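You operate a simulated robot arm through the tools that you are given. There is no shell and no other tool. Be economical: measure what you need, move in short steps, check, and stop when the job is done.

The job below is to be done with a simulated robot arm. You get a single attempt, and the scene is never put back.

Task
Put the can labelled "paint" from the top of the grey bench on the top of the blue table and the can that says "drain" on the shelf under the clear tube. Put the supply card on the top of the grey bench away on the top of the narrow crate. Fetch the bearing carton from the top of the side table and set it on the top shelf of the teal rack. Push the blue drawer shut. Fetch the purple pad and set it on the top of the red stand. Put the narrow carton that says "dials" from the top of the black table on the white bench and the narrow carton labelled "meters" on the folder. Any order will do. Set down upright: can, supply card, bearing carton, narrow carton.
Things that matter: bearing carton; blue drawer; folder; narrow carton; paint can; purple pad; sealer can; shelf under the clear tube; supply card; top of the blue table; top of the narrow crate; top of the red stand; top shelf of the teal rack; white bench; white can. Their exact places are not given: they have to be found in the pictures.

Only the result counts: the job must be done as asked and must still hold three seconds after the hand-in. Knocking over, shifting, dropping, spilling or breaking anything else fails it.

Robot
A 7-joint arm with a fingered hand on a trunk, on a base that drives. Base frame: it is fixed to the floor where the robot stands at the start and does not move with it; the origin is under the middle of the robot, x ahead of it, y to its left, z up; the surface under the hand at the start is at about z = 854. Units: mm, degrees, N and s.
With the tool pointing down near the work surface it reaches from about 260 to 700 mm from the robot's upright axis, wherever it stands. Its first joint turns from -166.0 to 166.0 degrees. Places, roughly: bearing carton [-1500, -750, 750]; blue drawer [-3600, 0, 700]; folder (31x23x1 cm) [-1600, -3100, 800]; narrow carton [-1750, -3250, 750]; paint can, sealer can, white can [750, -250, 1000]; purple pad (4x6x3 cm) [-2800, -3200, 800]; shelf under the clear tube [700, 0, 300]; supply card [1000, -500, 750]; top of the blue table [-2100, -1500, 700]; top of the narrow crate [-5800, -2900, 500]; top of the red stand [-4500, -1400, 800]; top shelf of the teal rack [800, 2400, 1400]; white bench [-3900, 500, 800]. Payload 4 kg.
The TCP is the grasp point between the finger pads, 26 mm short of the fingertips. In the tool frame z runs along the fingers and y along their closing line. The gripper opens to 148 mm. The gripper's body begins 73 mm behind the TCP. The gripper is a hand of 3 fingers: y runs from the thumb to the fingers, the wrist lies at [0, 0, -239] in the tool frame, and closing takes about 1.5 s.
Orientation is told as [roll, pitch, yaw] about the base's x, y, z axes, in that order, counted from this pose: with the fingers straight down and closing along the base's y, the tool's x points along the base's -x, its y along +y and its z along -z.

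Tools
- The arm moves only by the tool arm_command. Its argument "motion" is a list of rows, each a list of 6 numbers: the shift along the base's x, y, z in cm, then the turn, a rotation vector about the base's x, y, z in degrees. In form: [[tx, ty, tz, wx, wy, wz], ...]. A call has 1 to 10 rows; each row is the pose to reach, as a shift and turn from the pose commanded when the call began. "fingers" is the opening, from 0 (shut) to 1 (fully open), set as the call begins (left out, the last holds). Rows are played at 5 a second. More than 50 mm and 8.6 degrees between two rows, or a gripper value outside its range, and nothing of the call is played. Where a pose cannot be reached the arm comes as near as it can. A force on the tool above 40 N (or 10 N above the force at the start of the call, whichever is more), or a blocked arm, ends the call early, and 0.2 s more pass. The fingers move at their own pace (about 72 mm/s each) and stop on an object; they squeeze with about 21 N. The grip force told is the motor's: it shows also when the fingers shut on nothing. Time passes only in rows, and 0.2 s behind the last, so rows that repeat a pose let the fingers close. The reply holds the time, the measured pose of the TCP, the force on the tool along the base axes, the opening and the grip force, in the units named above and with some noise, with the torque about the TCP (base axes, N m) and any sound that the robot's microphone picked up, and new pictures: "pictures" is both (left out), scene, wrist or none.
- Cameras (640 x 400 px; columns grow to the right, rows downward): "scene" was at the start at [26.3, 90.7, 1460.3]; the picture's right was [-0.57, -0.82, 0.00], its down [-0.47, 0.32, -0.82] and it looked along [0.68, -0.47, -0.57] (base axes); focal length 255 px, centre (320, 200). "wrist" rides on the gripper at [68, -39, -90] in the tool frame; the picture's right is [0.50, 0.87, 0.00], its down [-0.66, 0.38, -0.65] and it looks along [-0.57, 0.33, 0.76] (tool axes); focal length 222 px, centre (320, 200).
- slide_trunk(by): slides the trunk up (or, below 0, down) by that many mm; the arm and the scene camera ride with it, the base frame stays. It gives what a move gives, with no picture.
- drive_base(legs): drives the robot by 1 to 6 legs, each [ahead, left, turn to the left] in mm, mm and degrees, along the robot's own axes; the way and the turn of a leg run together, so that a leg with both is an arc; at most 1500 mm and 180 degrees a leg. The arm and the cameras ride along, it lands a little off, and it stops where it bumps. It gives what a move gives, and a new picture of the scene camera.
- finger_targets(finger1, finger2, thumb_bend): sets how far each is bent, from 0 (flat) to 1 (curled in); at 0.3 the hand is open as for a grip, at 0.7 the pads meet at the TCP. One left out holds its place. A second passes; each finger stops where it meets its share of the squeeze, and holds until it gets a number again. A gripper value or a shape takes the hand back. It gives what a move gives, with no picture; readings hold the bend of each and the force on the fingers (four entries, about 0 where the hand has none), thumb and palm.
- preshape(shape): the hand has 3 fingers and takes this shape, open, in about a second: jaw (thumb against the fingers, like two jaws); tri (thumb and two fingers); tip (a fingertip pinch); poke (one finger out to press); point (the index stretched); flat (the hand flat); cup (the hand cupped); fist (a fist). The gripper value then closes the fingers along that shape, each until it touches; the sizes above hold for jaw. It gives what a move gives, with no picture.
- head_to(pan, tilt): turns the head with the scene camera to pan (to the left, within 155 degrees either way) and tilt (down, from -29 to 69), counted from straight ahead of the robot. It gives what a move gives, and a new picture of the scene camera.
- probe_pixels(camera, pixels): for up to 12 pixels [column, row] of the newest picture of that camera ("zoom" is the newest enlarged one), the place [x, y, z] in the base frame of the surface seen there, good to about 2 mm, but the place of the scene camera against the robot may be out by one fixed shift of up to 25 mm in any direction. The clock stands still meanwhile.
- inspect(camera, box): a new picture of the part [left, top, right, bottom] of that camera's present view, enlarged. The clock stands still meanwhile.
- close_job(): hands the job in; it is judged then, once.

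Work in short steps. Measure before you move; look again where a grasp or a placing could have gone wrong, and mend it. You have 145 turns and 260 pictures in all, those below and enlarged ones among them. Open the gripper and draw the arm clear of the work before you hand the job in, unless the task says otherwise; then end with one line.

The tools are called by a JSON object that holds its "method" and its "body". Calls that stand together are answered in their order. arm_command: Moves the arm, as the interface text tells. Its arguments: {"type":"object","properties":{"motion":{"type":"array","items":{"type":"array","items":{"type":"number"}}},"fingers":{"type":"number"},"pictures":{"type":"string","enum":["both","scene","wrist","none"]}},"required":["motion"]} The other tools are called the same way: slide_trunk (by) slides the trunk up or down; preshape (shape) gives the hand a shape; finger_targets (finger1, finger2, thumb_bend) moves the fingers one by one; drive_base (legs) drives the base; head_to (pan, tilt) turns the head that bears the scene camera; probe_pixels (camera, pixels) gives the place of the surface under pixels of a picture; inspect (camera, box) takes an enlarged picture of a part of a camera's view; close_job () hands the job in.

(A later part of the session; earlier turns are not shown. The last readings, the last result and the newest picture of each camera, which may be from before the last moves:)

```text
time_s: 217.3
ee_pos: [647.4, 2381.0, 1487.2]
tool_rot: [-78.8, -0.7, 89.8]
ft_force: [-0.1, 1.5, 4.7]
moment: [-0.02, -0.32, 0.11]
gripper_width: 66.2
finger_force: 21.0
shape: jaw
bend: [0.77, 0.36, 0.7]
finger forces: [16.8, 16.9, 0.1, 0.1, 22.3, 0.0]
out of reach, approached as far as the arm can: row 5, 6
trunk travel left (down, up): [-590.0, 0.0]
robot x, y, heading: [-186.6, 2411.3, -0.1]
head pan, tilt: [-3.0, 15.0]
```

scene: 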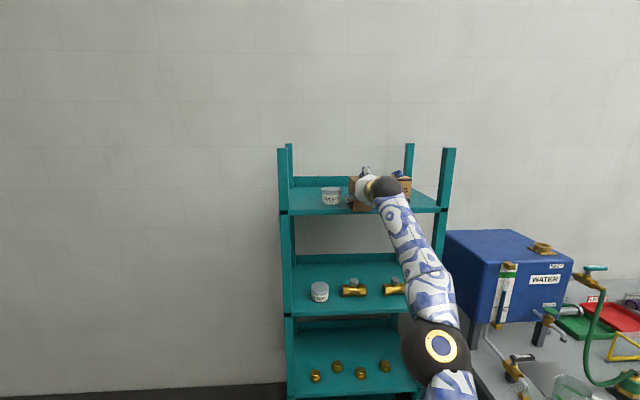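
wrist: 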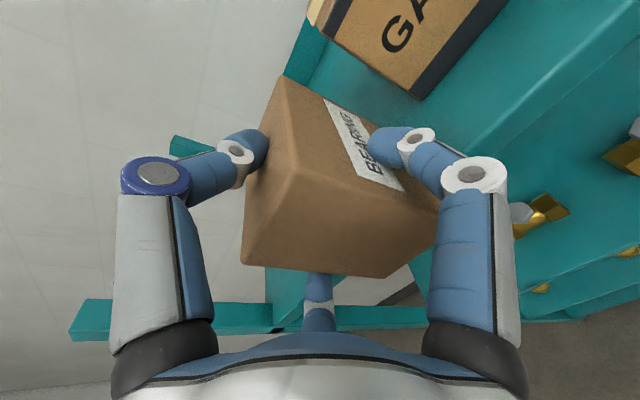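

Reach ended at x=647 and it sagged into light contact. I raise the hand 2 cm and pull back 2 cm, then drive the base 60 mm ahead.

{"method": "arm_command", "body": {"motion": [[-1, 0, 1.5, 0, 0, 0], [-3, 0, 1.8, 0, 0, 0]], "pictures": "none"}}

{"method": "drive_base", "body": {"legs": [[65, 0, 0]]}}

{"method": "arm_command", "body": {"motion": [[0, 0, 0, 0, 0, 0]], "pictures": "wrist"}}

```text
time_s: 217.9
ee_pos: [620.4, 2379.6, 1505.1]
tool_rot: [-78.6, -0.6, 89.8]
ft_force: [-0.3, 0.9, -4.3]
moment: [0.03, 0.17, -0.05]
gripper_width: 65.2
finger_force: 21.2
shape: jaw
bend: [0.77, 0.36, 0.7]
finger forces: [19.2, 19.1, 0.0, 0.0, 16.9, 0.0]
trunk travel left (down, up): [-590.0, 0.0]
robot x, y, heading: [-187.0, 2418.5, -0.2]
head pan, tilt: [-3.0, 15.0]
```

```text
time_s: 218.9
ee_pos: [686.5, 2380.1, 1504.4]
tool_rot: [-78.6, -0.7, 89.8]
ft_force: [-0.2, -0.4, -5.1]
moment: [0.02, 0.13, -0.01]
gripper_width: 65.5
finger_force: 21.3
shape: jaw
bend: [0.77, 0.36, 0.7]
finger forces: [19.3, 19.2, 0.0, 0.1, 17.0, 0.0]
trunk travel left (down, up): [-590.0, 0.0]
robot x, y, heading: [-121.6, 2422.2, -0.3]
head pan, tilt: [-3.0, 15.0]
```

scene: 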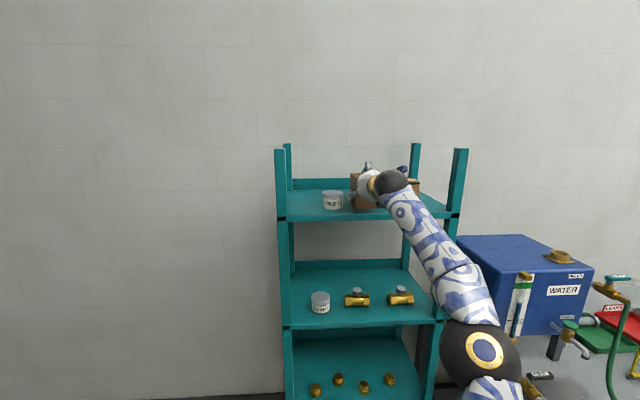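

```text
time_s: 219.3
ee_pos: [685.6, 2379.3, 1504.7]
tool_rot: [-78.6, -0.6, 89.8]
ft_force: [1.0, 0.9, -3.7]
moment: [-0.01, 0.09, -0.01]
gripper_width: 65.0
finger_force: 21.0
shape: jaw
bend: [0.77, 0.36, 0.7]
finger forces: [19.3, 19.2, 0.1, 0.0, 17.0, 0.1]
trunk travel left (down, up): [-590.0, 0.0]
robot x, y, heading: [-118.5, 2418.5, 0.1]
head pan, tilt: [-3.0, 15.0]
```

wrist: 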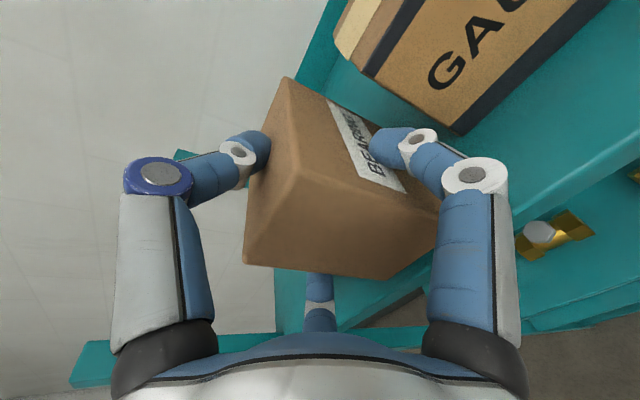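

Positioned at (686,2380). I lower 1.9 cm to contact and open only to 0.62.

{"method": "arm_command", "body": {"motion": [[0, 0, -1, 0, 0, 0], [0, 0, -1.6, 0, 0, 0], [0, 0, -1.9, 0, 0, 0], [0, 0, -2.0, 0, 0, 0]], "pictures": "none"}}

{"method": "arm_command", "body": {"motion": [[0, 0, 0, 0, 0, 0], [0, 0, 0, 0, 0, 0], [0, 0, 0, 0, 0, 0], [0, 0, 0, 0, 0, 0]], "fingers": 0.62}}

```text
time_s: 220.3
ee_pos: [683.2, 2379.4, 1486.8]
tool_rot: [-78.9, -0.6, 89.8]
ft_force: [1.6, 0.2, 9.3]
moment: [-0.01, -0.44, 0.03]
gripper_width: 66.4
finger_force: 21.1
shape: jaw
bend: [0.77, 0.36, 0.7]
finger forces: [16.6, 16.8, 0.0, 0.0, 24.6, 0.1]
trunk travel left (down, up): [-590.0, 0.0]
robot x, y, heading: [-122.0, 2416.9, -0.4]
head pan, tilt: [-3.0, 15.0]
```

```text
time_s: 221.3
ee_pos: [685.4, 2378.6, 1485.7]
tool_rot: [-78.6, -0.7, 89.7]
ft_force: [-1.3, 0.5, 1.1]
moment: [0.02, 0.0, 0.01]
gripper_width: 91.0
finger_force: 0.1
shape: jaw
bend: [0.31, 0.31, 0.7]
finger forces: [0.1, 0.1, 0.1, 0.0, 0.1, 0.0]
trunk travel left (down, up): [-590.0, 0.0]
robot x, y, heading: [-123.4, 2417.0, 0.1]
head pan, tilt: [-3.0, 15.0]
```

scene: 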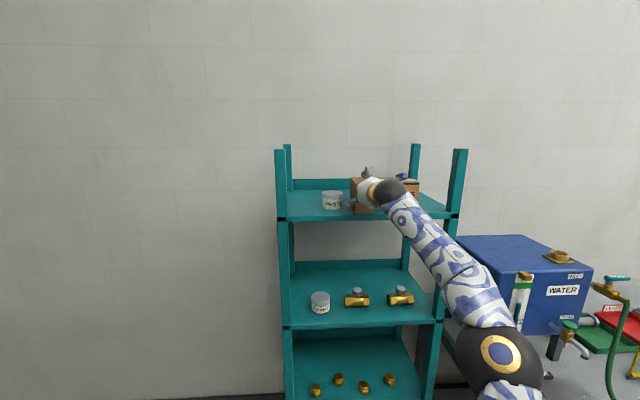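
wrist: 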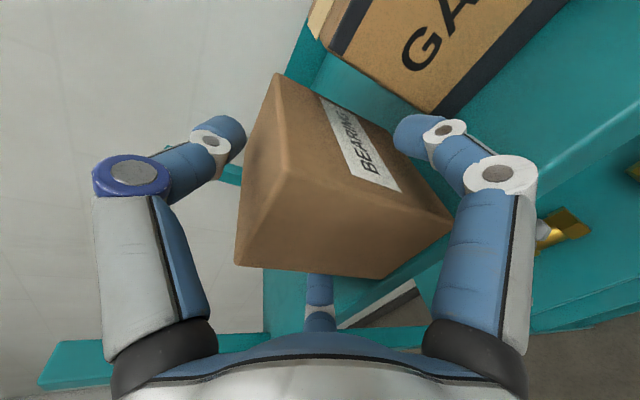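

Released; I back straight out 400 mm and check the carton.

{"method": "drive_base", "body": {"legs": [[-400, 0, 0]]}}

{"method": "arm_command", "body": {"motion": [[-2, 0, -2, 0, 8, 0], [-4, 0, -4, 0, 16, 0], [-6, 0, -6, 0, 24, 0], [-8, 0, -8, 0, 32, 0], [-10, 0, -10, 0, 40, 0], [-12, 0, -12, 0, 48, 0], [-14, 0, -14, 0, 56, 0], [-16, 0, -16, 0, 64, 0], [-18, 0, -18, 0, 72, 0], [-20, 0, -20, 0, 78.6, 0]], "fingers": 1, "pictures": "scene"}}

{"method": "inspect", "body": {"camera": "scene", "box": [260, 130, 460, 255]}}

```text
time_s: 223.8
ee_pos: [282.9, 2382.2, 1485.9]
tool_rot: [-78.7, -0.7, 89.9]
ft_force: [0.6, -0.8, 0.6]
moment: [0.03, 0.01, -0.01]
gripper_width: 90.8
finger_force: 0.1
shape: jaw
bend: [0.31, 0.31, 0.7]
finger forces: [0.1, 0.1, 0.0, 0.0, 0.0, 0.0]
trunk travel left (down, up): [-590.0, 0.0]
robot x, y, heading: [-522.3, 2419.1, -0.1]
head pan, tilt: [-3.0, 15.0]
```

scene: 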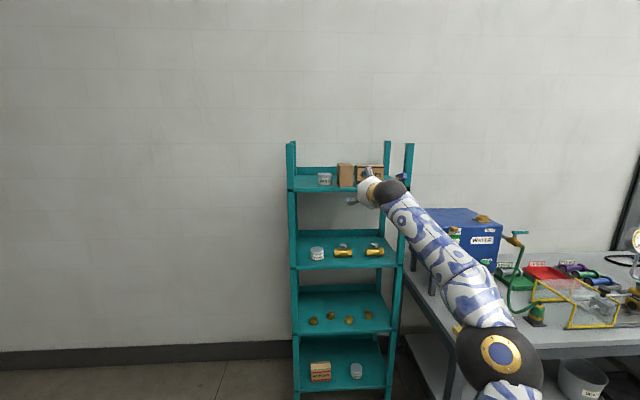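

```text
time_s: 226.0
ee_pos: [81.9, 2382.4, 1286.2]
tool_rot: [0.0, 0.0, 89.4]
ft_force: [-0.9, -0.1, 0.2]
moment: [0.02, 0.02, 0.0]
gripper_width: 147.9
finger_force: 0.1
shape: jaw
bend: [0.3, 0.3, 0.3]
finger forces: [0.0, 0.0, 0.1, 0.0, 0.0, 0.0]
out of reach, approached as far as the arm can: row 9
trunk travel left (down, up): [-590.0, 0.0]
robot x, y, heading: [-522.5, 2419.9, 0.5]
head pan, tilt: [-3.0, 15.0]
```

scene: 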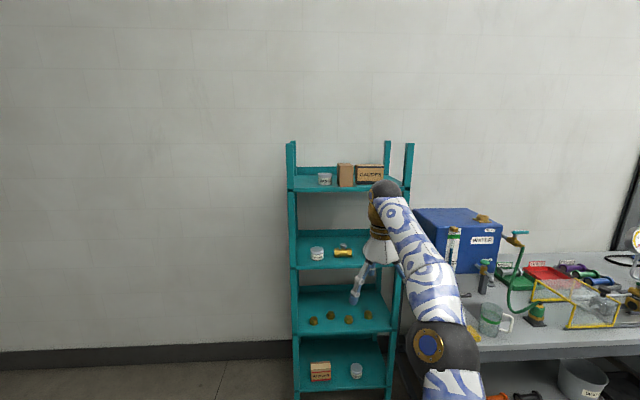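

```text
3.20 times, centred on (360, 192) of scene
```

zoom: 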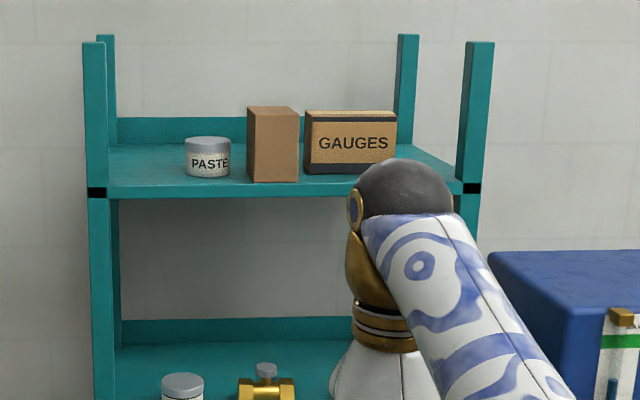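

The carton stands on the top shelf. I lower the trunk and drive back round to the bench's right end for the supply card.

{"method": "slide_trunk", "body": {"by": -165}}

{"method": "drive_base", "body": {"legs": [[0, -1290, 0], [0, -1290, 0], [0, -1290, 0], [0, 0, 90], [0, -1230, 0], [450, 0, 0]]}}

{"method": "head_to", "body": {"pan": -20, "tilt": 40}}

```text
time_s: 227.9
ee_pos: [83.4, 2382.1, 1120.9]
tool_rot: [-0.2, 0.0, 89.3]
ft_force: [-0.2, -0.6, 0.7]
moment: [-0.01, 0.02, 0.0]
gripper_width: 147.7
finger_force: 0.2
shape: jaw
bend: [0.3, 0.3, 0.3]
finger forces: [0.0, 0.1, 0.0, 0.1, 0.0, 0.0]
trunk travel left (down, up): [-425.0, 165.0]
robot x, y, heading: [-524.0, 2415.3, -0.1]
head pan, tilt: [-3.0, 15.0]
```

```text
time_s: 243.0
ee_pos: [60.3, -629.3, 1122.1]
tool_rot: [-0.2, 0.0, 78.2]
ft_force: [-1.0, -0.2, -0.2]
moment: [-0.04, -0.02, 0.03]
gripper_width: 148.0
finger_force: 0.1
shape: jaw
bend: [0.3, 0.3, 0.3]
finger forces: [0.1, 0.0, 0.0, 0.1, 0.0, 0.0]
trunk travel left (down, up): [-425.0, 165.0]
robot x, y, heading: [-524.8, -476.8, -10.9]
head pan, tilt: [-3.0, 15.0]
stopped in leg 3: the robot was blocked; the commanded pose is now the measured one
```

scene: 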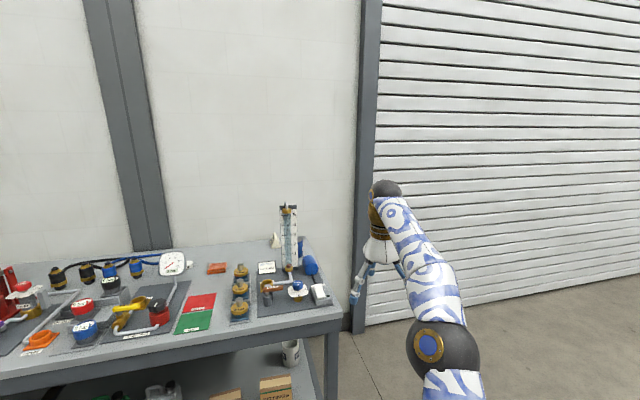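

```text
time_s: 243.9
ee_pos: [60.3, -628.6, 1121.2]
tool_rot: [-0.1, -0.1, 78.0]
ft_force: [-0.3, 0.1, -0.1]
moment: [0.0, 0.03, 0.0]
gripper_width: 147.7
finger_force: 0.1
shape: jaw
bend: [0.3, 0.3, 0.3]
finger forces: [0.0, 0.0, 0.0, 0.0, 0.0, 0.0]
trunk travel left (down, up): [-425.0, 165.0]
robot x, y, heading: [-528.4, -478.5, -11.0]
head pan, tilt: [-20.0, 40.0]
```

scene: 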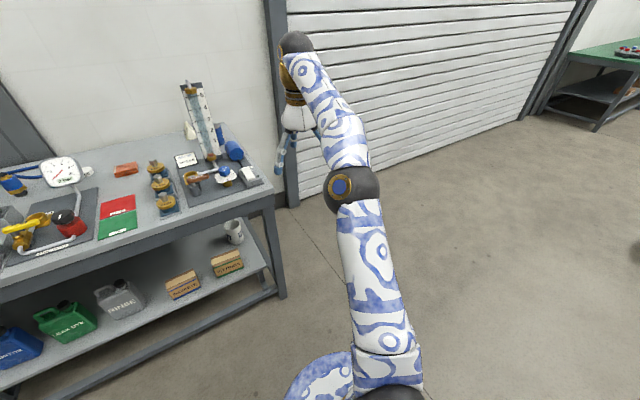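

The base bumped something at its right rear — likely the WOOD pot's block. I look there to see whether anything moved.

{"method": "head_to", "body": {"pan": -110, "tilt": 50}}

```text
time_s: 245.6
ee_pos: [60.5, -629.1, 1121.0]
tool_rot: [-0.2, -0.1, 78.1]
ft_force: [0.1, 1.2, 0.0]
moment: [-0.01, 0.0, -0.01]
gripper_width: 148.0
finger_force: 0.1
shape: jaw
bend: [0.3, 0.3, 0.3]
finger forces: [0.0, 0.0, 0.0, 0.0, 0.0, 0.0]
trunk travel left (down, up): [-425.0, 165.0]
robot x, y, heading: [-526.4, -480.0, -10.9]
head pan, tilt: [-110.0, 50.0]
```

scene: 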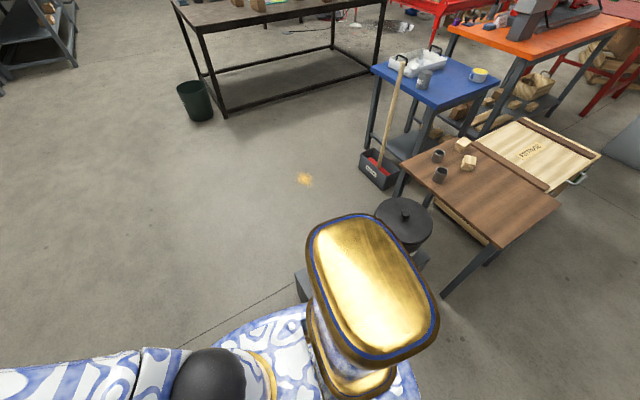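

The METAL pot stands; the WOOD pot is hidden behind my body. I move away (+y, +x) and look back.

{"method": "drive_base", "body": {"legs": [[150, 150, 0], [0, 0, 11]]}}

{"method": "head_to", "body": {"pan": -125, "tilt": 40}}

```text
time_s: 247.9
ee_pos: [255.1, -394.8, 1121.8]
tool_rot: [-0.1, 0.0, 89.2]
ft_force: [0.0, 0.4, -0.2]
moment: [-0.02, 0.01, -0.02]
gripper_width: 147.8
finger_force: 0.0
shape: jaw
bend: [0.3, 0.3, 0.3]
finger forces: [0.0, 0.1, 0.0, 0.0, 0.1, 0.0]
trunk travel left (down, up): [-425.0, 165.0]
robot x, y, heading: [-353.0, -360.6, -0.1]
head pan, tilt: [-110.0, 50.0]
```

scene: 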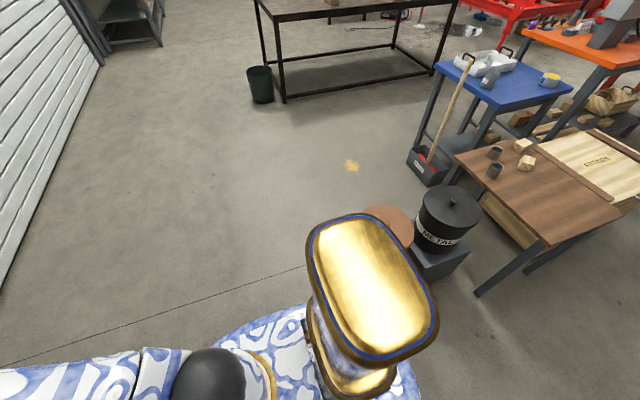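

```text
time_s: 248.7
ee_pos: [255.7, -395.6, 1122.0]
tool_rot: [-0.1, 0.0, 89.2]
ft_force: [-0.1, -0.5, 0.0]
moment: [-0.02, 0.02, 0.01]
gripper_width: 147.9
finger_force: 0.0
shape: jaw
bend: [0.3, 0.3, 0.3]
finger forces: [0.0, 0.0, 0.1, 0.0, 0.0, 0.0]
trunk travel left (down, up): [-425.0, 165.0]
robot x, y, heading: [-351.1, -358.8, 0.0]
head pan, tilt: [-125.0, 40.0]
```

scene: 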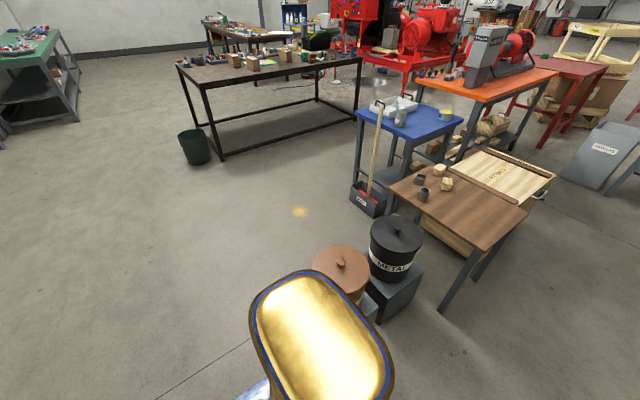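

Both pots stand upright on their blocks. I continue at a safer x toward the bench end.

{"method": "drive_base", "body": {"legs": [[100, 0, 0], [0, -1100, 0], [0, 0, 90], [0, -960, 0], [450, 0, 0]]}}

{"method": "head_to", "body": {"pan": -20, "tilt": 40}}

{"method": "arm_command", "body": {"motion": [[4, 0, 0, 0, 0, -8], [8, 0, 0, 0, 0, -16], [12, -1, 0, 0, 0, -24], [16, -2, 0, 0, 0, -32]]}}

```text
time_s: 265.8
ee_pos: [765.4, -423.6, 1121.0]
tool_rot: [-0.2, 0.1, 177.4]
ft_force: [-0.4, 0.5, 0.1]
moment: [0.0, 0.0, 0.0]
gripper_width: 147.9
finger_force: 0.1
shape: jaw
bend: [0.3, 0.3, 0.3]
finger forces: [0.0, 0.1, 0.1, 0.1, 0.1, 0.0]
trunk travel left (down, up): [-425.0, 165.0]
robot x, y, heading: [709.1, -1025.2, 88.0]
head pan, tilt: [-125.0, 40.0]
```

scene: 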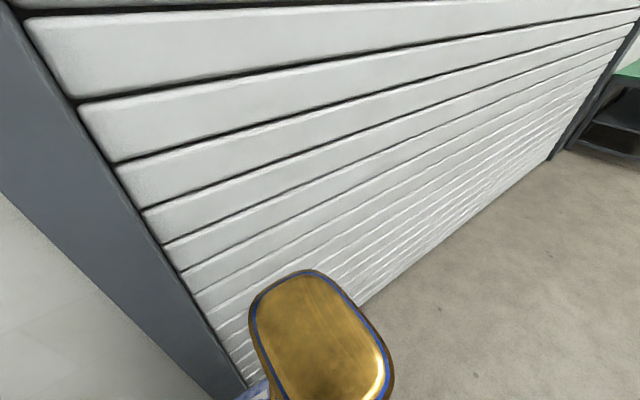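

```text
time_s: 267.6
ee_pos: [765.2, -422.6, 1121.9]
tool_rot: [-0.2, 0.0, 177.4]
ft_force: [0.1, 0.6, 0.6]
moment: [0.04, 0.0, 0.0]
gripper_width: 147.8
finger_force: 0.0
shape: jaw
bend: [0.3, 0.3, 0.3]
finger forces: [0.0, 0.0, 0.1, 0.0, 0.0, 0.1]
trunk travel left (down, up): [-425.0, 165.0]
robot x, y, heading: [708.4, -1027.3, 88.1]
head pan, tilt: [-20.0, 40.0]
```

scene: 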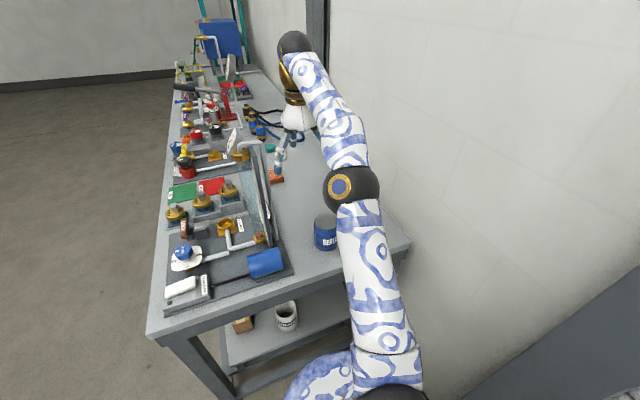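

```text
time_s: 268.6
ee_pos: [924.3, -473.3, 1134.5]
tool_rot: [-0.2, -0.1, 145.3]
ft_force: [0.6, -1.1, -1.1]
moment: [0.05, -0.03, -0.02]
gripper_width: 147.9
finger_force: 0.0
shape: jaw
bend: [0.3, 0.3, 0.3]
finger forces: [0.1, 0.0, 0.0, 0.1, 0.0, 0.1]
out of reach, approached as far as the arm can: row 2, 3, 4
trunk travel left (down, up): [-425.0, 165.0]
robot x, y, heading: [708.6, -1027.7, 88.4]
head pan, tilt: [-20.0, 40.0]
```

scene: 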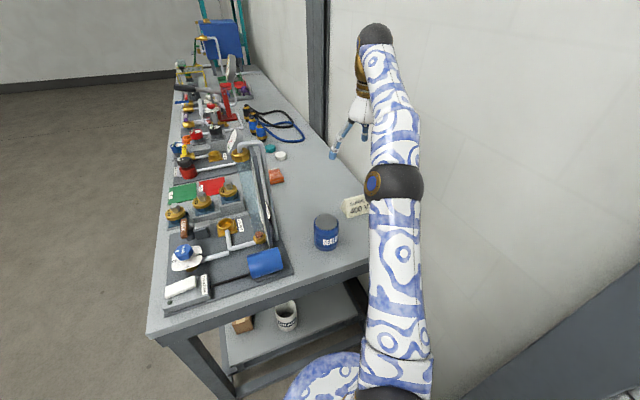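
wrist: 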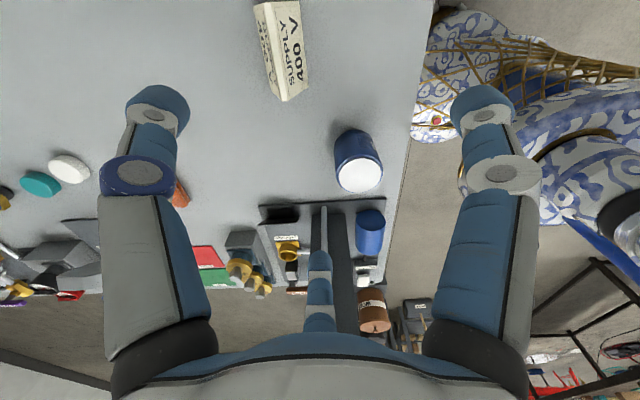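

The supply card is at (280,50) in the wrist picture. I zoom and probe its shape.

{"method": "inspect", "body": {"camera": "wrist", "box": [230, 0, 340, 110]}}

{"method": "probe_pixels", "body": {"camera": "wrist", "pixels": [[258, 10], [272, 4], [296, 4], [285, 95], [300, 85], [264, 50], [280, 40], [272, 40], [266, 75], [295, 60], [310, 90], [250, 60]]}}

```text
3.64 times, centred on (285, 55) of wrist
```

zoom: 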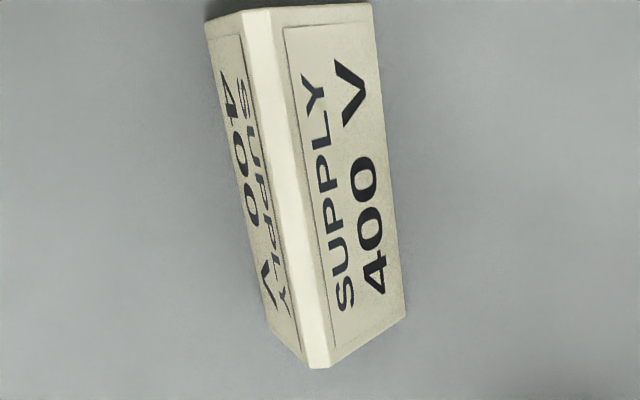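

```text
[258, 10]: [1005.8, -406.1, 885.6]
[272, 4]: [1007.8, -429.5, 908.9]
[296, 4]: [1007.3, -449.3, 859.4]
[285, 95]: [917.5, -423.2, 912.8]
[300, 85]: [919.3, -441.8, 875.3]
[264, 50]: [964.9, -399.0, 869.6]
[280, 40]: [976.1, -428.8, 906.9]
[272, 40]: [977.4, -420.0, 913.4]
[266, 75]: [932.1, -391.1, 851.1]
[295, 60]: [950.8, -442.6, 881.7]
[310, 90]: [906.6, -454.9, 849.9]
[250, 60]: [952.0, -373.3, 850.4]
```

The card is a tent-shaped prism: ridge along x (917→1008) at y≈-425, 61 mm high, base ≈55 wide. I need the wall's distance behind it before choosing a grasp.

{"method": "probe_pixels", "body": {"camera": "scene", "pixels": [[440, 230], [420, 150], [395, 240], [356, 207], [400, 262], [335, 170], [410, 245]]}}

{"method": "arm_command", "body": {"motion": [[2, 1, -2, 0, 0, -8], [4, 2, -4, 0, 0, -16], [4, 3, -6, 0, 0, -24], [4, 4, -8, 0, 0, -32], [4, 4, -10, 0, 0, -40], [4, 4, -12, 0, 0, -48], [4, 4, -12, 0, 0, -55], [4, 4, -12, 0, 0, -59]], "pictures": "wrist"}}

```text
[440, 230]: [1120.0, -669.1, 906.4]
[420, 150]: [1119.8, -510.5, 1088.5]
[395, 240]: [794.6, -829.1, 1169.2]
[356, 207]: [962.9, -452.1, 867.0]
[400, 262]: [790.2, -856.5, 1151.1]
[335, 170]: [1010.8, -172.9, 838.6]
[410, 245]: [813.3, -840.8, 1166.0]
```

```text
time_s: 270.4
ee_pos: [964.5, -422.8, 1025.8]
tool_rot: [-0.1, -0.1, 86.3]
ft_force: [0.1, 0.7, 0.4]
moment: [-0.01, 0.0, -0.06]
gripper_width: 147.8
finger_force: 0.1
shape: jaw
bend: [0.3, 0.3, 0.3]
finger forces: [0.0, 0.0, 0.0, 0.1, 0.1, 0.1]
out of reach, approached as far as the arm can: row 2, 5, 6, 7, 8
trunk travel left (down, up): [-425.0, 165.0]
robot x, y, heading: [710.4, -1028.4, 88.2]
head pan, tilt: [-20.0, 40.0]
```

wrist: 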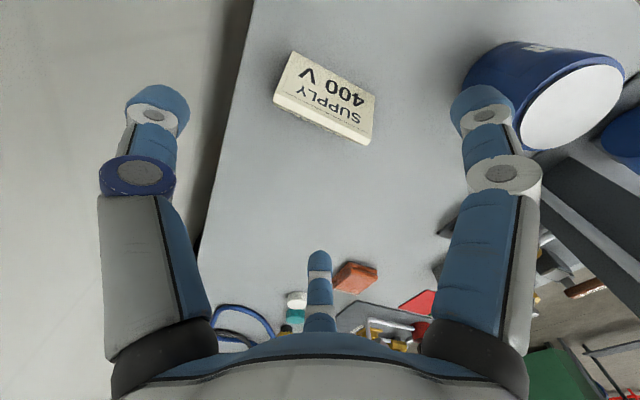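

The wall is at x≈1120, so there's room. I'll clamp the card by its vertical ends: fingers pre-closed as a stop at the -x end, thumb opened wide at the +x end. I set the fingers and shift TCP to x≈899.

{"method": "finger_targets", "body": {"finger1": 0.7, "finger2": 0.7, "thumb_bend": 0.03}}

{"method": "arm_command", "body": {"motion": [[-3.5, 0, 0, 0, 0, 0], [-6.5, -0.2, 0, 0, 0, 0], [-6.5, -0.2, -3, 0, 0, 0]], "pictures": "wrist"}}

```text
time_s: 271.4
ee_pos: [965.3, -422.4, 1027.6]
tool_rot: [-0.1, 0.0, 86.4]
ft_force: [0.3, 0.3, -0.8]
moment: [0.02, 0.02, 0.01]
gripper_width: 101.2
finger_force: 0.0
shape: fingers
bend: [0.7, 0.7, 0.03]
finger forces: [0.1, 0.0, 0.0, 0.1, 0.0, 0.1]
trunk travel left (down, up): [-425.0, 165.0]
robot x, y, heading: [706.9, -1028.2, 88.2]
head pan, tilt: [-20.0, 40.0]
```

```text
time_s: 272.2
ee_pos: [897.6, -392.9, 1020.7]
tool_rot: [-0.2, 0.3, 86.4]
ft_force: [-1.0, 0.0, -0.1]
moment: [0.04, 0.04, 0.0]
gripper_width: 101.1
finger_force: 0.1
shape: fingers
bend: [0.7, 0.7, 0.03]
finger forces: [0.0, 0.0, 0.0, 0.1, 0.0, 0.0]
out of reach, approached as far as the arm can: row 1, 2, 3
trunk travel left (down, up): [-425.0, 165.0]
robot x, y, heading: [709.7, -1026.6, 88.2]
head pan, tilt: [-20.0, 40.0]
```

wrist: 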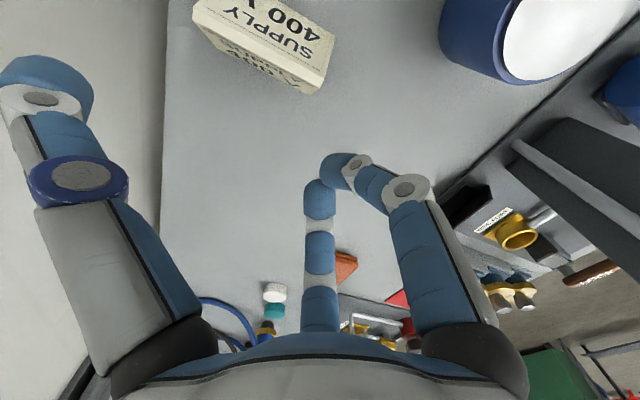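

The reach limit distorted y to -393. I pull back in y and lower a little to get a clean in-reach pose.

{"method": "arm_command", "body": {"motion": [[0, -2, -2, 0, 0, 0], [0, -4, -4, 0, 0, 0], [0, -4, -6, 0, 0, 0]], "pictures": "none"}}

```text
time_s: 273.0
ee_pos: [892.0, -387.6, 1011.9]
tool_rot: [-0.2, 0.1, 86.4]
ft_force: [0.2, 0.0, 0.0]
moment: [0.01, 0.02, 0.01]
gripper_width: 100.6
finger_force: 0.0
shape: fingers
bend: [0.7, 0.7, 0.03]
finger forces: [0.0, 0.0, 0.0, 0.0, 0.1, 0.1]
out of reach, approached as far as the arm can: row 1, 2, 3
trunk travel left (down, up): [-425.0, 165.0]
robot x, y, heading: [710.5, -1025.7, 88.3]
head pan, tilt: [-20.0, 40.0]
```

The arm seems stuck in a poor joint configuration. I raise and retract it, turning nothing, to free it.

{"method": "arm_command", "body": {"motion": [[0, -1, 4, 0, 0, 0], [0, -2, 8, 0, 0, 0], [0, -4, 12, 0, 0, 0], [0, -6, 16, 0, 0, 0], [0, -9, 19, 0, 0, 0], [0, -13, 20, 0, 0, 0], [-4, -15, 20, 0, 0, 0], [-8, -17, 20, 0, 0, 0]], "pictures": "scene"}}

```text
time_s: 274.8
ee_pos: [810.8, -558.9, 1213.3]
tool_rot: [-0.2, -0.1, 86.4]
ft_force: [-0.3, 0.1, 0.3]
moment: [0.02, -0.01, 0.0]
gripper_width: 101.0
finger_force: 0.1
shape: fingers
bend: [0.7, 0.7, 0.03]
finger forces: [0.0, 0.1, 0.0, 0.0, 0.0, 0.1]
out of reach, approached as far as the arm can: row 1, 2, 3, 4, 5, 6
trunk travel left (down, up): [-425.0, 165.0]
robot x, y, heading: [709.4, -1028.4, 88.4]
head pan, tilt: [-20.0, 40.0]
```

scene: 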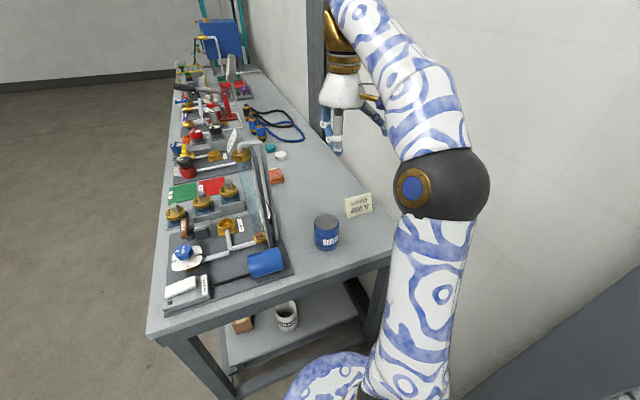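

Freed; the pose is clean now. I retry the approach to above the card in moderate steps.

{"method": "drive_base", "body": {"legs": [[50, -60, 1.7]]}}

{"method": "arm_command", "body": {"motion": [[1, 2, -3, 0, 0, 0], [2, 4, -6, 0, 0, 0], [3, 6, -9, 0, 0, 0], [3, 8, -12, 0, 0, 0], [3, 8, -16, 0, 0, 0], [3, 8, -19, 0, 0, 0]], "pictures": "wrist"}}

```text
time_s: 275.9
ee_pos: [858.7, -506.3, 1212.6]
tool_rot: [-0.2, 0.0, 88.1]
ft_force: [-0.5, 0.1, -0.3]
moment: [-0.02, -0.01, 0.0]
gripper_width: 100.9
finger_force: 0.1
shape: fingers
bend: [0.7, 0.7, 0.03]
finger forces: [0.0, 0.0, 0.0, 0.0, 0.0, 0.0]
trunk travel left (down, up): [-425.0, 165.0]
robot x, y, heading: [771.2, -977.5, 90.2]
head pan, tilt: [-20.0, 40.0]
```

scene: 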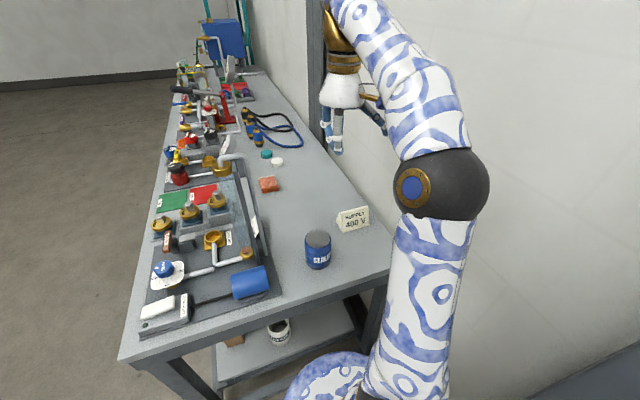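

```text
time_s: 277.3
ee_pos: [887.8, -426.7, 1022.6]
tool_rot: [0.0, -0.1, 88.1]
ft_force: [0.3, 0.5, 0.7]
moment: [0.04, -0.02, 0.01]
gripper_width: 100.9
finger_force: 0.0
shape: fingers
bend: [0.7, 0.7, 0.03]
finger forces: [0.1, 0.1, 0.1, 0.1, 0.0, 0.0]
trunk travel left (down, up): [-425.0, 165.0]
robot x, y, heading: [769.2, -980.5, 90.2]
head pan, tilt: [-20.0, 40.0]
```

wrist: 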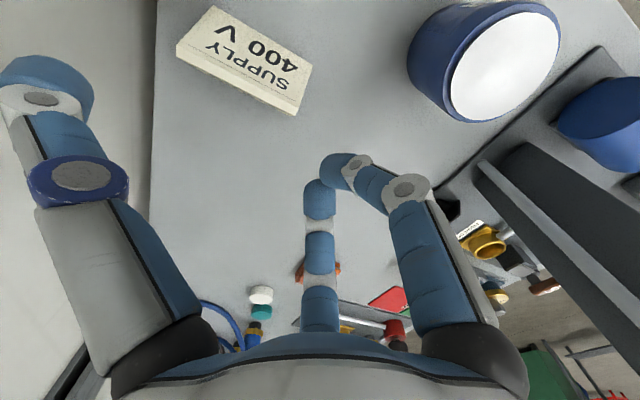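

Clean reach now. I probe the card ends and the fingertips/thumb to plan the final offset.

{"method": "probe_pixels", "body": {"camera": "wrist", "pixels": [[296, 112], [310, 72], [182, 45], [215, 10], [293, 105], [240, 80], [345, 165], [325, 185], [330, 160], [45, 75], [85, 80], [75, 60]]}}

```text
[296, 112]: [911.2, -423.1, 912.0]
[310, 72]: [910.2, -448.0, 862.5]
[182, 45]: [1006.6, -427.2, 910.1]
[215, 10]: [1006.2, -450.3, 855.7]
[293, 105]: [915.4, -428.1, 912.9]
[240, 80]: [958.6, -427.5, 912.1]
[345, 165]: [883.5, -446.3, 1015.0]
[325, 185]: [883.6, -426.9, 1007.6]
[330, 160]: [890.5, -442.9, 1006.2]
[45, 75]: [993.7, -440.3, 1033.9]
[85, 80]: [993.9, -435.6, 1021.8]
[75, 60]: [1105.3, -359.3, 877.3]
```

End-to-end (96 mm) exceeds the usable gap, so I'll pinch across the tent instead: fingers as a near-closed stop on the -y slope, thumb on the +y slope (yaw 177). I rotate the hand above the card.

{"method": "finger_targets", "body": {"finger1": 0.62, "finger2": 0.62, "thumb_bend": 0.05}}

{"method": "arm_command", "body": {"motion": [[0, 0, 2, 0, 0, 8], [0, -1, 3, 0, 0, 16], [1, -2, 4, 0, 0, 24], [2, -3, 5, 0, 0, 32], [3, -4, 5, 0, 0, 40], [4, -4, 5, 0, 0, 48], [5, -4, 5, 0, 0, 56], [6, -4, 5, 0, 0, 64], [7, -4, 5, 0, 0, 72], [7.3, -4, 5, 0, 0, 80]], "pictures": "none"}}

{"method": "arm_command", "body": {"motion": [[0, 0, 0, 0, 0, 5], [0, 0, -1, 0, 0, 9]], "pictures": "wrist"}}

```text
time_s: 278.3
ee_pos: [888.9, -426.4, 1023.0]
tool_rot: [-0.1, 0.0, 88.0]
ft_force: [-0.4, -0.7, 0.0]
moment: [0.02, -0.03, 0.01]
gripper_width: 108.3
finger_force: 0.1
shape: fingers
bend: [0.62, 0.62, 0.05]
finger forces: [0.0, 0.0, 0.0, 0.1, 0.1, 0.1]
trunk travel left (down, up): [-425.0, 165.0]
robot x, y, heading: [768.1, -977.8, 89.8]
head pan, tilt: [-20.0, 40.0]
```

```text
time_s: 280.5
ee_pos: [961.9, -465.9, 1072.3]
tool_rot: [-0.1, 0.0, 168.3]
ft_force: [-0.2, -0.1, 0.3]
moment: [0.01, 0.02, -0.03]
gripper_width: 108.3
finger_force: 0.1
shape: fingers
bend: [0.62, 0.62, 0.05]
finger forces: [0.1, 0.0, 0.1, 0.0, 0.0, 0.0]
trunk travel left (down, up): [-425.0, 165.0]
robot x, y, heading: [770.7, -978.1, 89.8]
head pan, tilt: [-20.0, 40.0]
```

```text
time_s: 281.1
ee_pos: [962.5, -466.5, 1062.6]
tool_rot: [-0.1, 0.0, 177.3]
ft_force: [-0.8, -0.2, 0.3]
moment: [0.02, 0.02, 0.04]
gripper_width: 108.3
finger_force: 0.1
shape: fingers
bend: [0.62, 0.62, 0.05]
finger forces: [0.0, 0.1, 0.1, 0.0, 0.1, 0.1]
trunk travel left (down, up): [-425.0, 165.0]
robot x, y, heading: [769.0, -980.4, 89.9]
head pan, tilt: [-20.0, 40.0]
```

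wrist: 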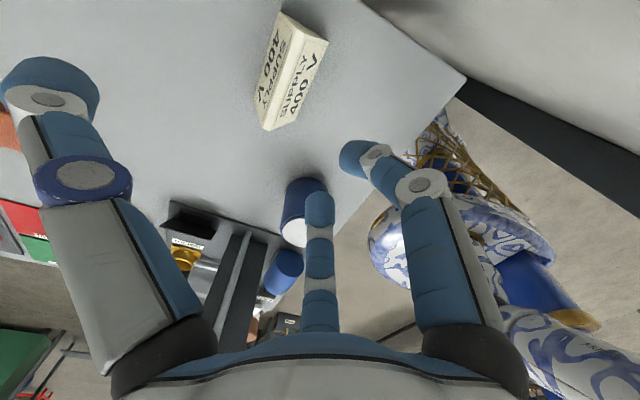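

The card lies between thumb and fingers. I probe fingertips and card to set the descent offset.

{"method": "probe_pixels", "body": {"camera": "wrist", "pixels": [[350, 155], [365, 150], [320, 200], [320, 215], [90, 90], [60, 75], [268, 128], [297, 122], [283, 15], [328, 42], [310, 80], [262, 90]]}}

```text
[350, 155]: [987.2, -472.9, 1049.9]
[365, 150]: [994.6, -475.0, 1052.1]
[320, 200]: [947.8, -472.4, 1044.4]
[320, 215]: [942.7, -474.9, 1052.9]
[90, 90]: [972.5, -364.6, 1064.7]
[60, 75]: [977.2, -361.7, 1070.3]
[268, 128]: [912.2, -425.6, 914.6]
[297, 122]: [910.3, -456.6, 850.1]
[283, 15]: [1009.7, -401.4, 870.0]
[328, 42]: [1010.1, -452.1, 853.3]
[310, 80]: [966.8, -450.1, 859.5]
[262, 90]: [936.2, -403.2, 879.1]
```

Fingers sit ~8 mm clear of the card's -y base edge. I descend straight to z≈886.

{"method": "arm_command", "body": {"motion": [[-0.2, -0.3, -4, 0, 0, 0], [-0.2, -0.3, -8, 0, 0, 0], [-0.2, -0.3, -12, 0, 0, 0], [-0.2, -0.3, -15.5, 0, 0, 0], [-0.2, -0.3, -17.6, 0, 0, 0]], "pictures": "wrist"}}

```text
time_s: 282.3
ee_pos: [960.0, -468.7, 886.3]
tool_rot: [-0.1, -0.1, 177.0]
ft_force: [-0.2, -0.3, -0.5]
moment: [-0.01, 0.0, -0.02]
gripper_width: 108.3
finger_force: 0.1
shape: fingers
bend: [0.62, 0.62, 0.05]
finger forces: [0.0, 0.0, 0.1, 0.1, 0.0, 0.0]
trunk travel left (down, up): [-425.0, 165.0]
robot x, y, heading: [768.8, -977.4, 89.8]
head pan, tilt: [-20.0, 40.0]
```

wrist: 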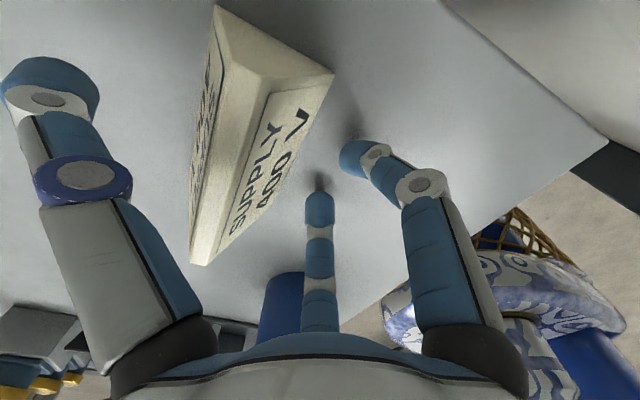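

Now I close the thumb, pushing the card against the two fingers.

{"method": "finger_targets", "body": {"thumb_bend": 0.8}}

{"method": "arm_command", "body": {"motion": [[0, 0, 0, 0, 0, 0], [0, 0, 0, 0, 0, 0]], "pictures": "wrist"}}

```text
time_s: 283.3
ee_pos: [959.5, -468.6, 887.6]
tool_rot: [-0.2, 0.0, 177.1]
ft_force: [0.5, 3.6, 9.7]
moment: [0.05, 0.01, -0.01]
gripper_width: 49.3
finger_force: 13.4
shape: fingers
bend: [0.6, 0.6, 0.54]
finger forces: [6.0, 6.9, 0.0, 0.1, 14.0, 0.0]
trunk travel left (down, up): [-425.0, 165.0]
robot x, y, heading: [767.9, -973.8, 89.7]
head pan, tilt: [-20.0, 40.0]
```

```text
time_s: 283.9
ee_pos: [958.9, -468.4, 887.4]
tool_rot: [-0.1, 0.0, 177.1]
ft_force: [-0.4, 3.5, 11.7]
moment: [0.12, -0.02, 0.0]
gripper_width: 48.9
finger_force: 14.0
shape: fingers
bend: [0.6, 0.6, 0.54]
finger forces: [6.3, 6.7, 0.1, 0.0, 15.1, 0.0]
trunk travel left (down, up): [-425.0, 165.0]
robot x, y, heading: [772.6, -977.9, 90.0]
head pan, tilt: [-20.0, 40.0]
```

wrist: 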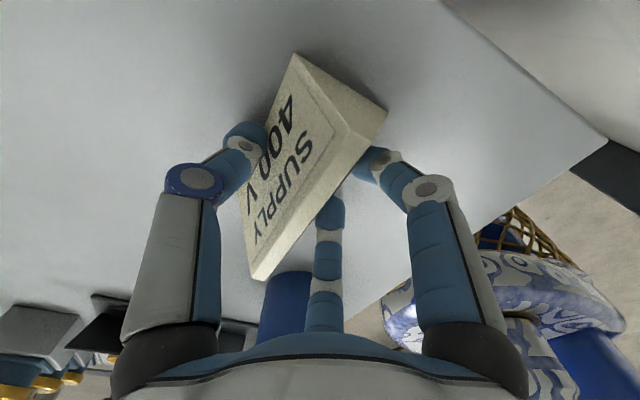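

The card has rolled a bit toward the fingers but is clamped (14 N). I test-lift 2 cm and look.

{"method": "arm_command", "body": {"motion": [[0, 0, 0.7, 0, 0, 0], [0, 0, 1.4, 0, 0, 0], [0, 0, 2, 0, 0, 0], [0, 0, 2, 0, 0, 0]], "pictures": "wrist"}}

{"method": "inspect", "body": {"camera": "scene", "box": [290, 140, 430, 260]}}

```text
time_s: 284.9
ee_pos: [958.4, -469.1, 907.8]
tool_rot: [-0.1, -0.1, 177.1]
ft_force: [0.3, 0.2, -0.6]
moment: [0.01, -0.01, -0.02]
gripper_width: 48.8
finger_force: 11.4
shape: fingers
bend: [0.59, 0.59, 0.54]
finger forces: [5.5, 5.7, 0.0, 0.1, 11.4, 0.0]
trunk travel left (down, up): [-425.0, 165.0]
robot x, y, heading: [768.7, -979.3, 90.2]
head pan, tilt: [-20.0, 40.0]
```

wrist: 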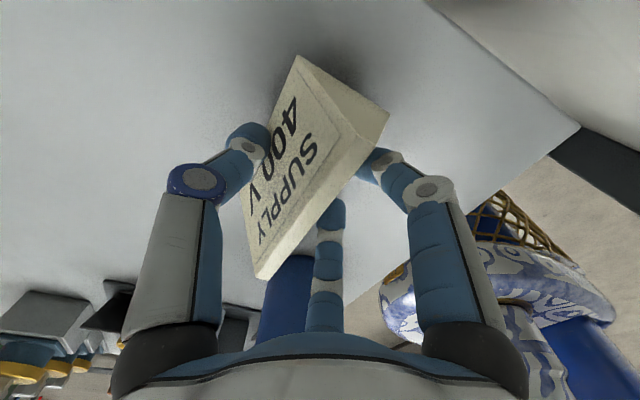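

```text
3.33 times, centred on (360, 200) of scene
```

zoom: 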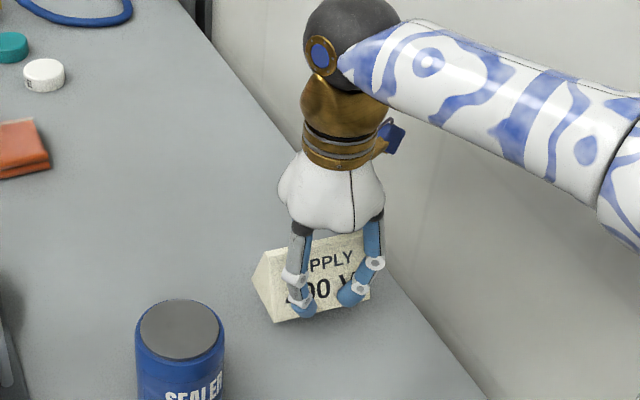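

It is lifted and held (rolled ~20°, correctable at placing). I lift higher, back out, and turn toward -x.

{"method": "arm_command", "body": {"motion": [[0, 0, 4, 0, 0, 0], [0, 0, 8, 0, 0, 0], [0, -2, 12, 0, 0, 0], [-4, -4, 14, 0, 0, 0], [-8, -6, 14, 0, 0, 0], [-12, -8, 14, 0, 0, 0]], "pictures": "wrist"}}

{"method": "drive_base", "body": {"legs": [[-600, 0, 0], [0, 0, 90], [800, 350, 0], [1200, 0, 0]]}}

{"method": "head_to", "body": {"pan": 0, "tilt": 20}}

```text
time_s: 286.3
ee_pos: [838.6, -550.2, 1048.4]
tool_rot: [-0.1, -0.1, 177.0]
ft_force: [0.2, 0.0, -0.5]
moment: [-0.02, -0.01, 0.0]
gripper_width: 48.7
finger_force: 10.3
shape: fingers
bend: [0.59, 0.59, 0.55]
finger forces: [5.4, 5.6, 0.1, 0.0, 11.2, 0.0]
trunk travel left (down, up): [-425.0, 165.0]
robot x, y, heading: [765.2, -979.1, 89.9]
head pan, tilt: [-20.0, 40.0]
```

wrist: 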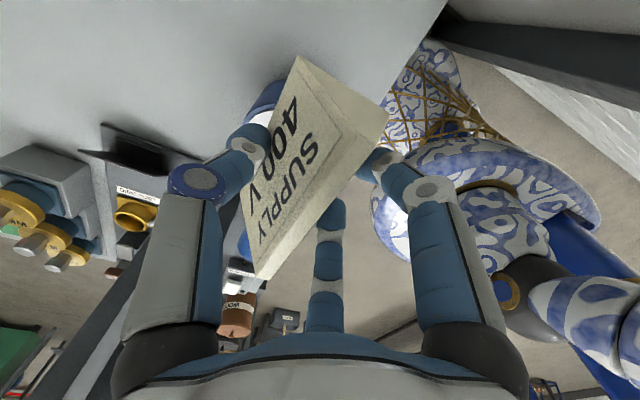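

```text
time_s: 289.9
ee_pos: [832.0, -1154.8, 1048.2]
tool_rot: [-0.1, 0.2, 177.4]
ft_force: [-0.3, -0.4, -1.1]
moment: [-0.02, 0.01, -0.01]
gripper_width: 47.4
finger_force: 10.8
shape: fingers
bend: [0.59, 0.59, 0.55]
finger forces: [5.3, 5.4, 0.1, 0.1, 10.3, 0.0]
trunk travel left (down, up): [-425.0, 165.0]
robot x, y, heading: [768.9, -1586.0, 89.9]
head pan, tilt: [-20.0, 40.0]
stopped in leg 1: the robot was blocked; the commanded pose is now the measured one
```

scene: 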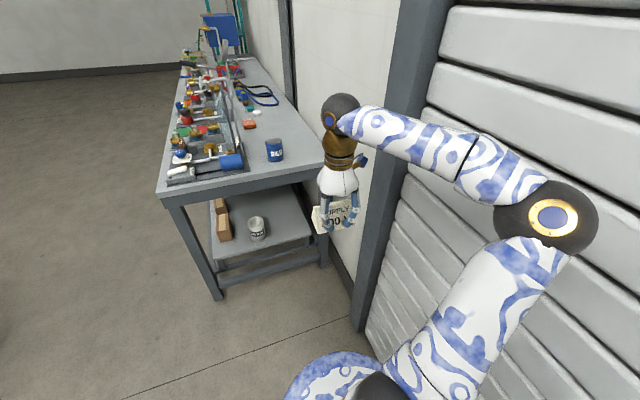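

```text
time_s: 290.7
ee_pos: [832.4, -1153.4, 1047.1]
tool_rot: [-0.1, 0.2, 177.2]
ft_force: [0.3, 0.1, -1.6]
moment: [-0.04, -0.02, 0.03]
gripper_width: 47.5
finger_force: 10.5
shape: fingers
bend: [0.59, 0.59, 0.55]
finger forces: [5.3, 5.4, 0.1, 0.1, 10.3, 0.0]
trunk travel left (down, up): [-425.0, 165.0]
robot x, y, heading: [769.8, -1587.0, 90.5]
head pan, tilt: [0.0, 20.0]
```

scene: 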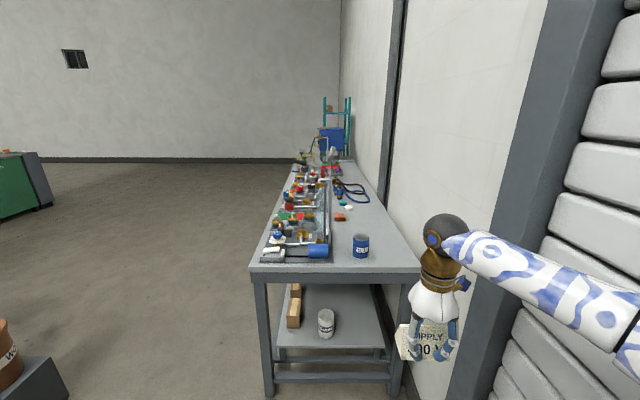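

The elbow brushed the wall column. I slide left away from the wall, then turn to -x and drive the corridor.

{"method": "drive_base", "body": {"legs": [[0, 600, 0], [0, 0, 90], [500, 400, 0], [1100, 0, 0]]}}

{"method": "head_to", "body": {"pan": 8, "tilt": 18}}

```text
time_s: 306.3
ee_pos: [-1851.7, -1944.2, 1048.7]
tool_rot: [-0.1, 0.0, -91.9]
ft_force: [-0.2, 0.0, -0.5]
moment: [-0.02, -0.01, -0.01]
gripper_width: 47.5
finger_force: 10.2
shape: fingers
bend: [0.59, 0.59, 0.55]
finger forces: [5.2, 5.4, 0.0, 0.0, 10.4, 0.0]
trunk travel left (down, up): [-425.0, 165.0]
robot x, y, heading: [-1426.1, -2004.3, -179.1]
head pan, tilt: [0.0, 20.0]
```

scene: 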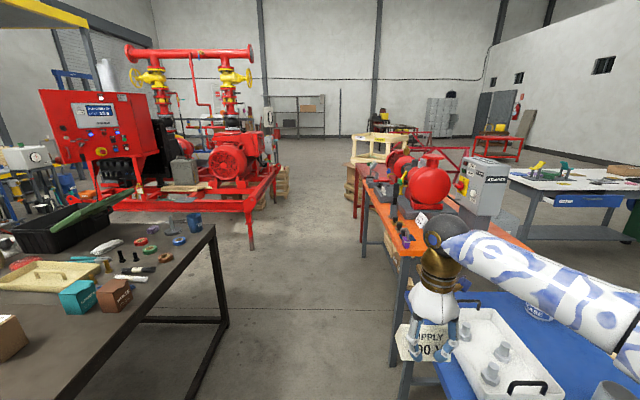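

```text
time_s: 307.0
ee_pos: [-1851.8, -1943.8, 1047.5]
tool_rot: [0.0, -0.1, -91.9]
ft_force: [-0.4, -0.6, 0.0]
moment: [0.02, -0.01, 0.01]
gripper_width: 47.6
finger_force: 10.4
shape: fingers
bend: [0.59, 0.59, 0.55]
finger forces: [5.1, 5.3, 0.0, 0.1, 10.4, 0.0]
trunk travel left (down, up): [-425.0, 165.0]
robot x, y, heading: [-1422.4, -2004.5, -179.5]
head pan, tilt: [8.0, 18.0]
```

scene: 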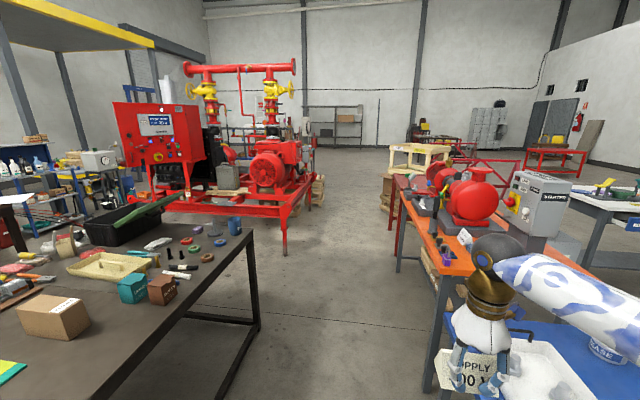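

The corridor ahead runs between the black table, the pump skid and the orange/blue tables. I probe its limits.

{"method": "probe_pixels", "body": {"camera": "scene", "pixels": [[252, 232], [258, 328], [285, 250], [312, 205], [430, 395], [405, 235], [395, 255], [388, 200], [330, 160], [275, 300], [350, 250], [318, 190]]}}

{"method": "inspect", "body": {"camera": "scene", "box": [280, 80, 440, 180]}}

```text
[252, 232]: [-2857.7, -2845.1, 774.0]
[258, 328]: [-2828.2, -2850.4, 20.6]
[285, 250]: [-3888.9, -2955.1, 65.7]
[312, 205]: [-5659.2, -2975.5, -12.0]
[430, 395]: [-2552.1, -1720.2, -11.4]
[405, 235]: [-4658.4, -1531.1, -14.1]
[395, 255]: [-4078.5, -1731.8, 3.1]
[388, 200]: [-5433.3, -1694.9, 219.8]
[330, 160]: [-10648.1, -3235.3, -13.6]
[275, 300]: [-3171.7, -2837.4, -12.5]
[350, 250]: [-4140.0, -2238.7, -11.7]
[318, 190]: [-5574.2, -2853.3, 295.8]
```

```text
4.00 times, centred on (360, 130) of scene
```

zoom: 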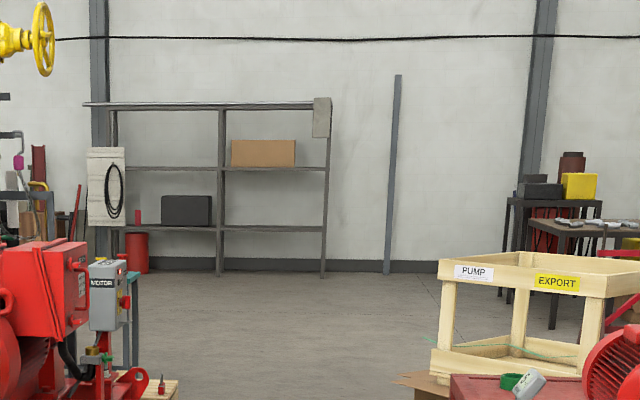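

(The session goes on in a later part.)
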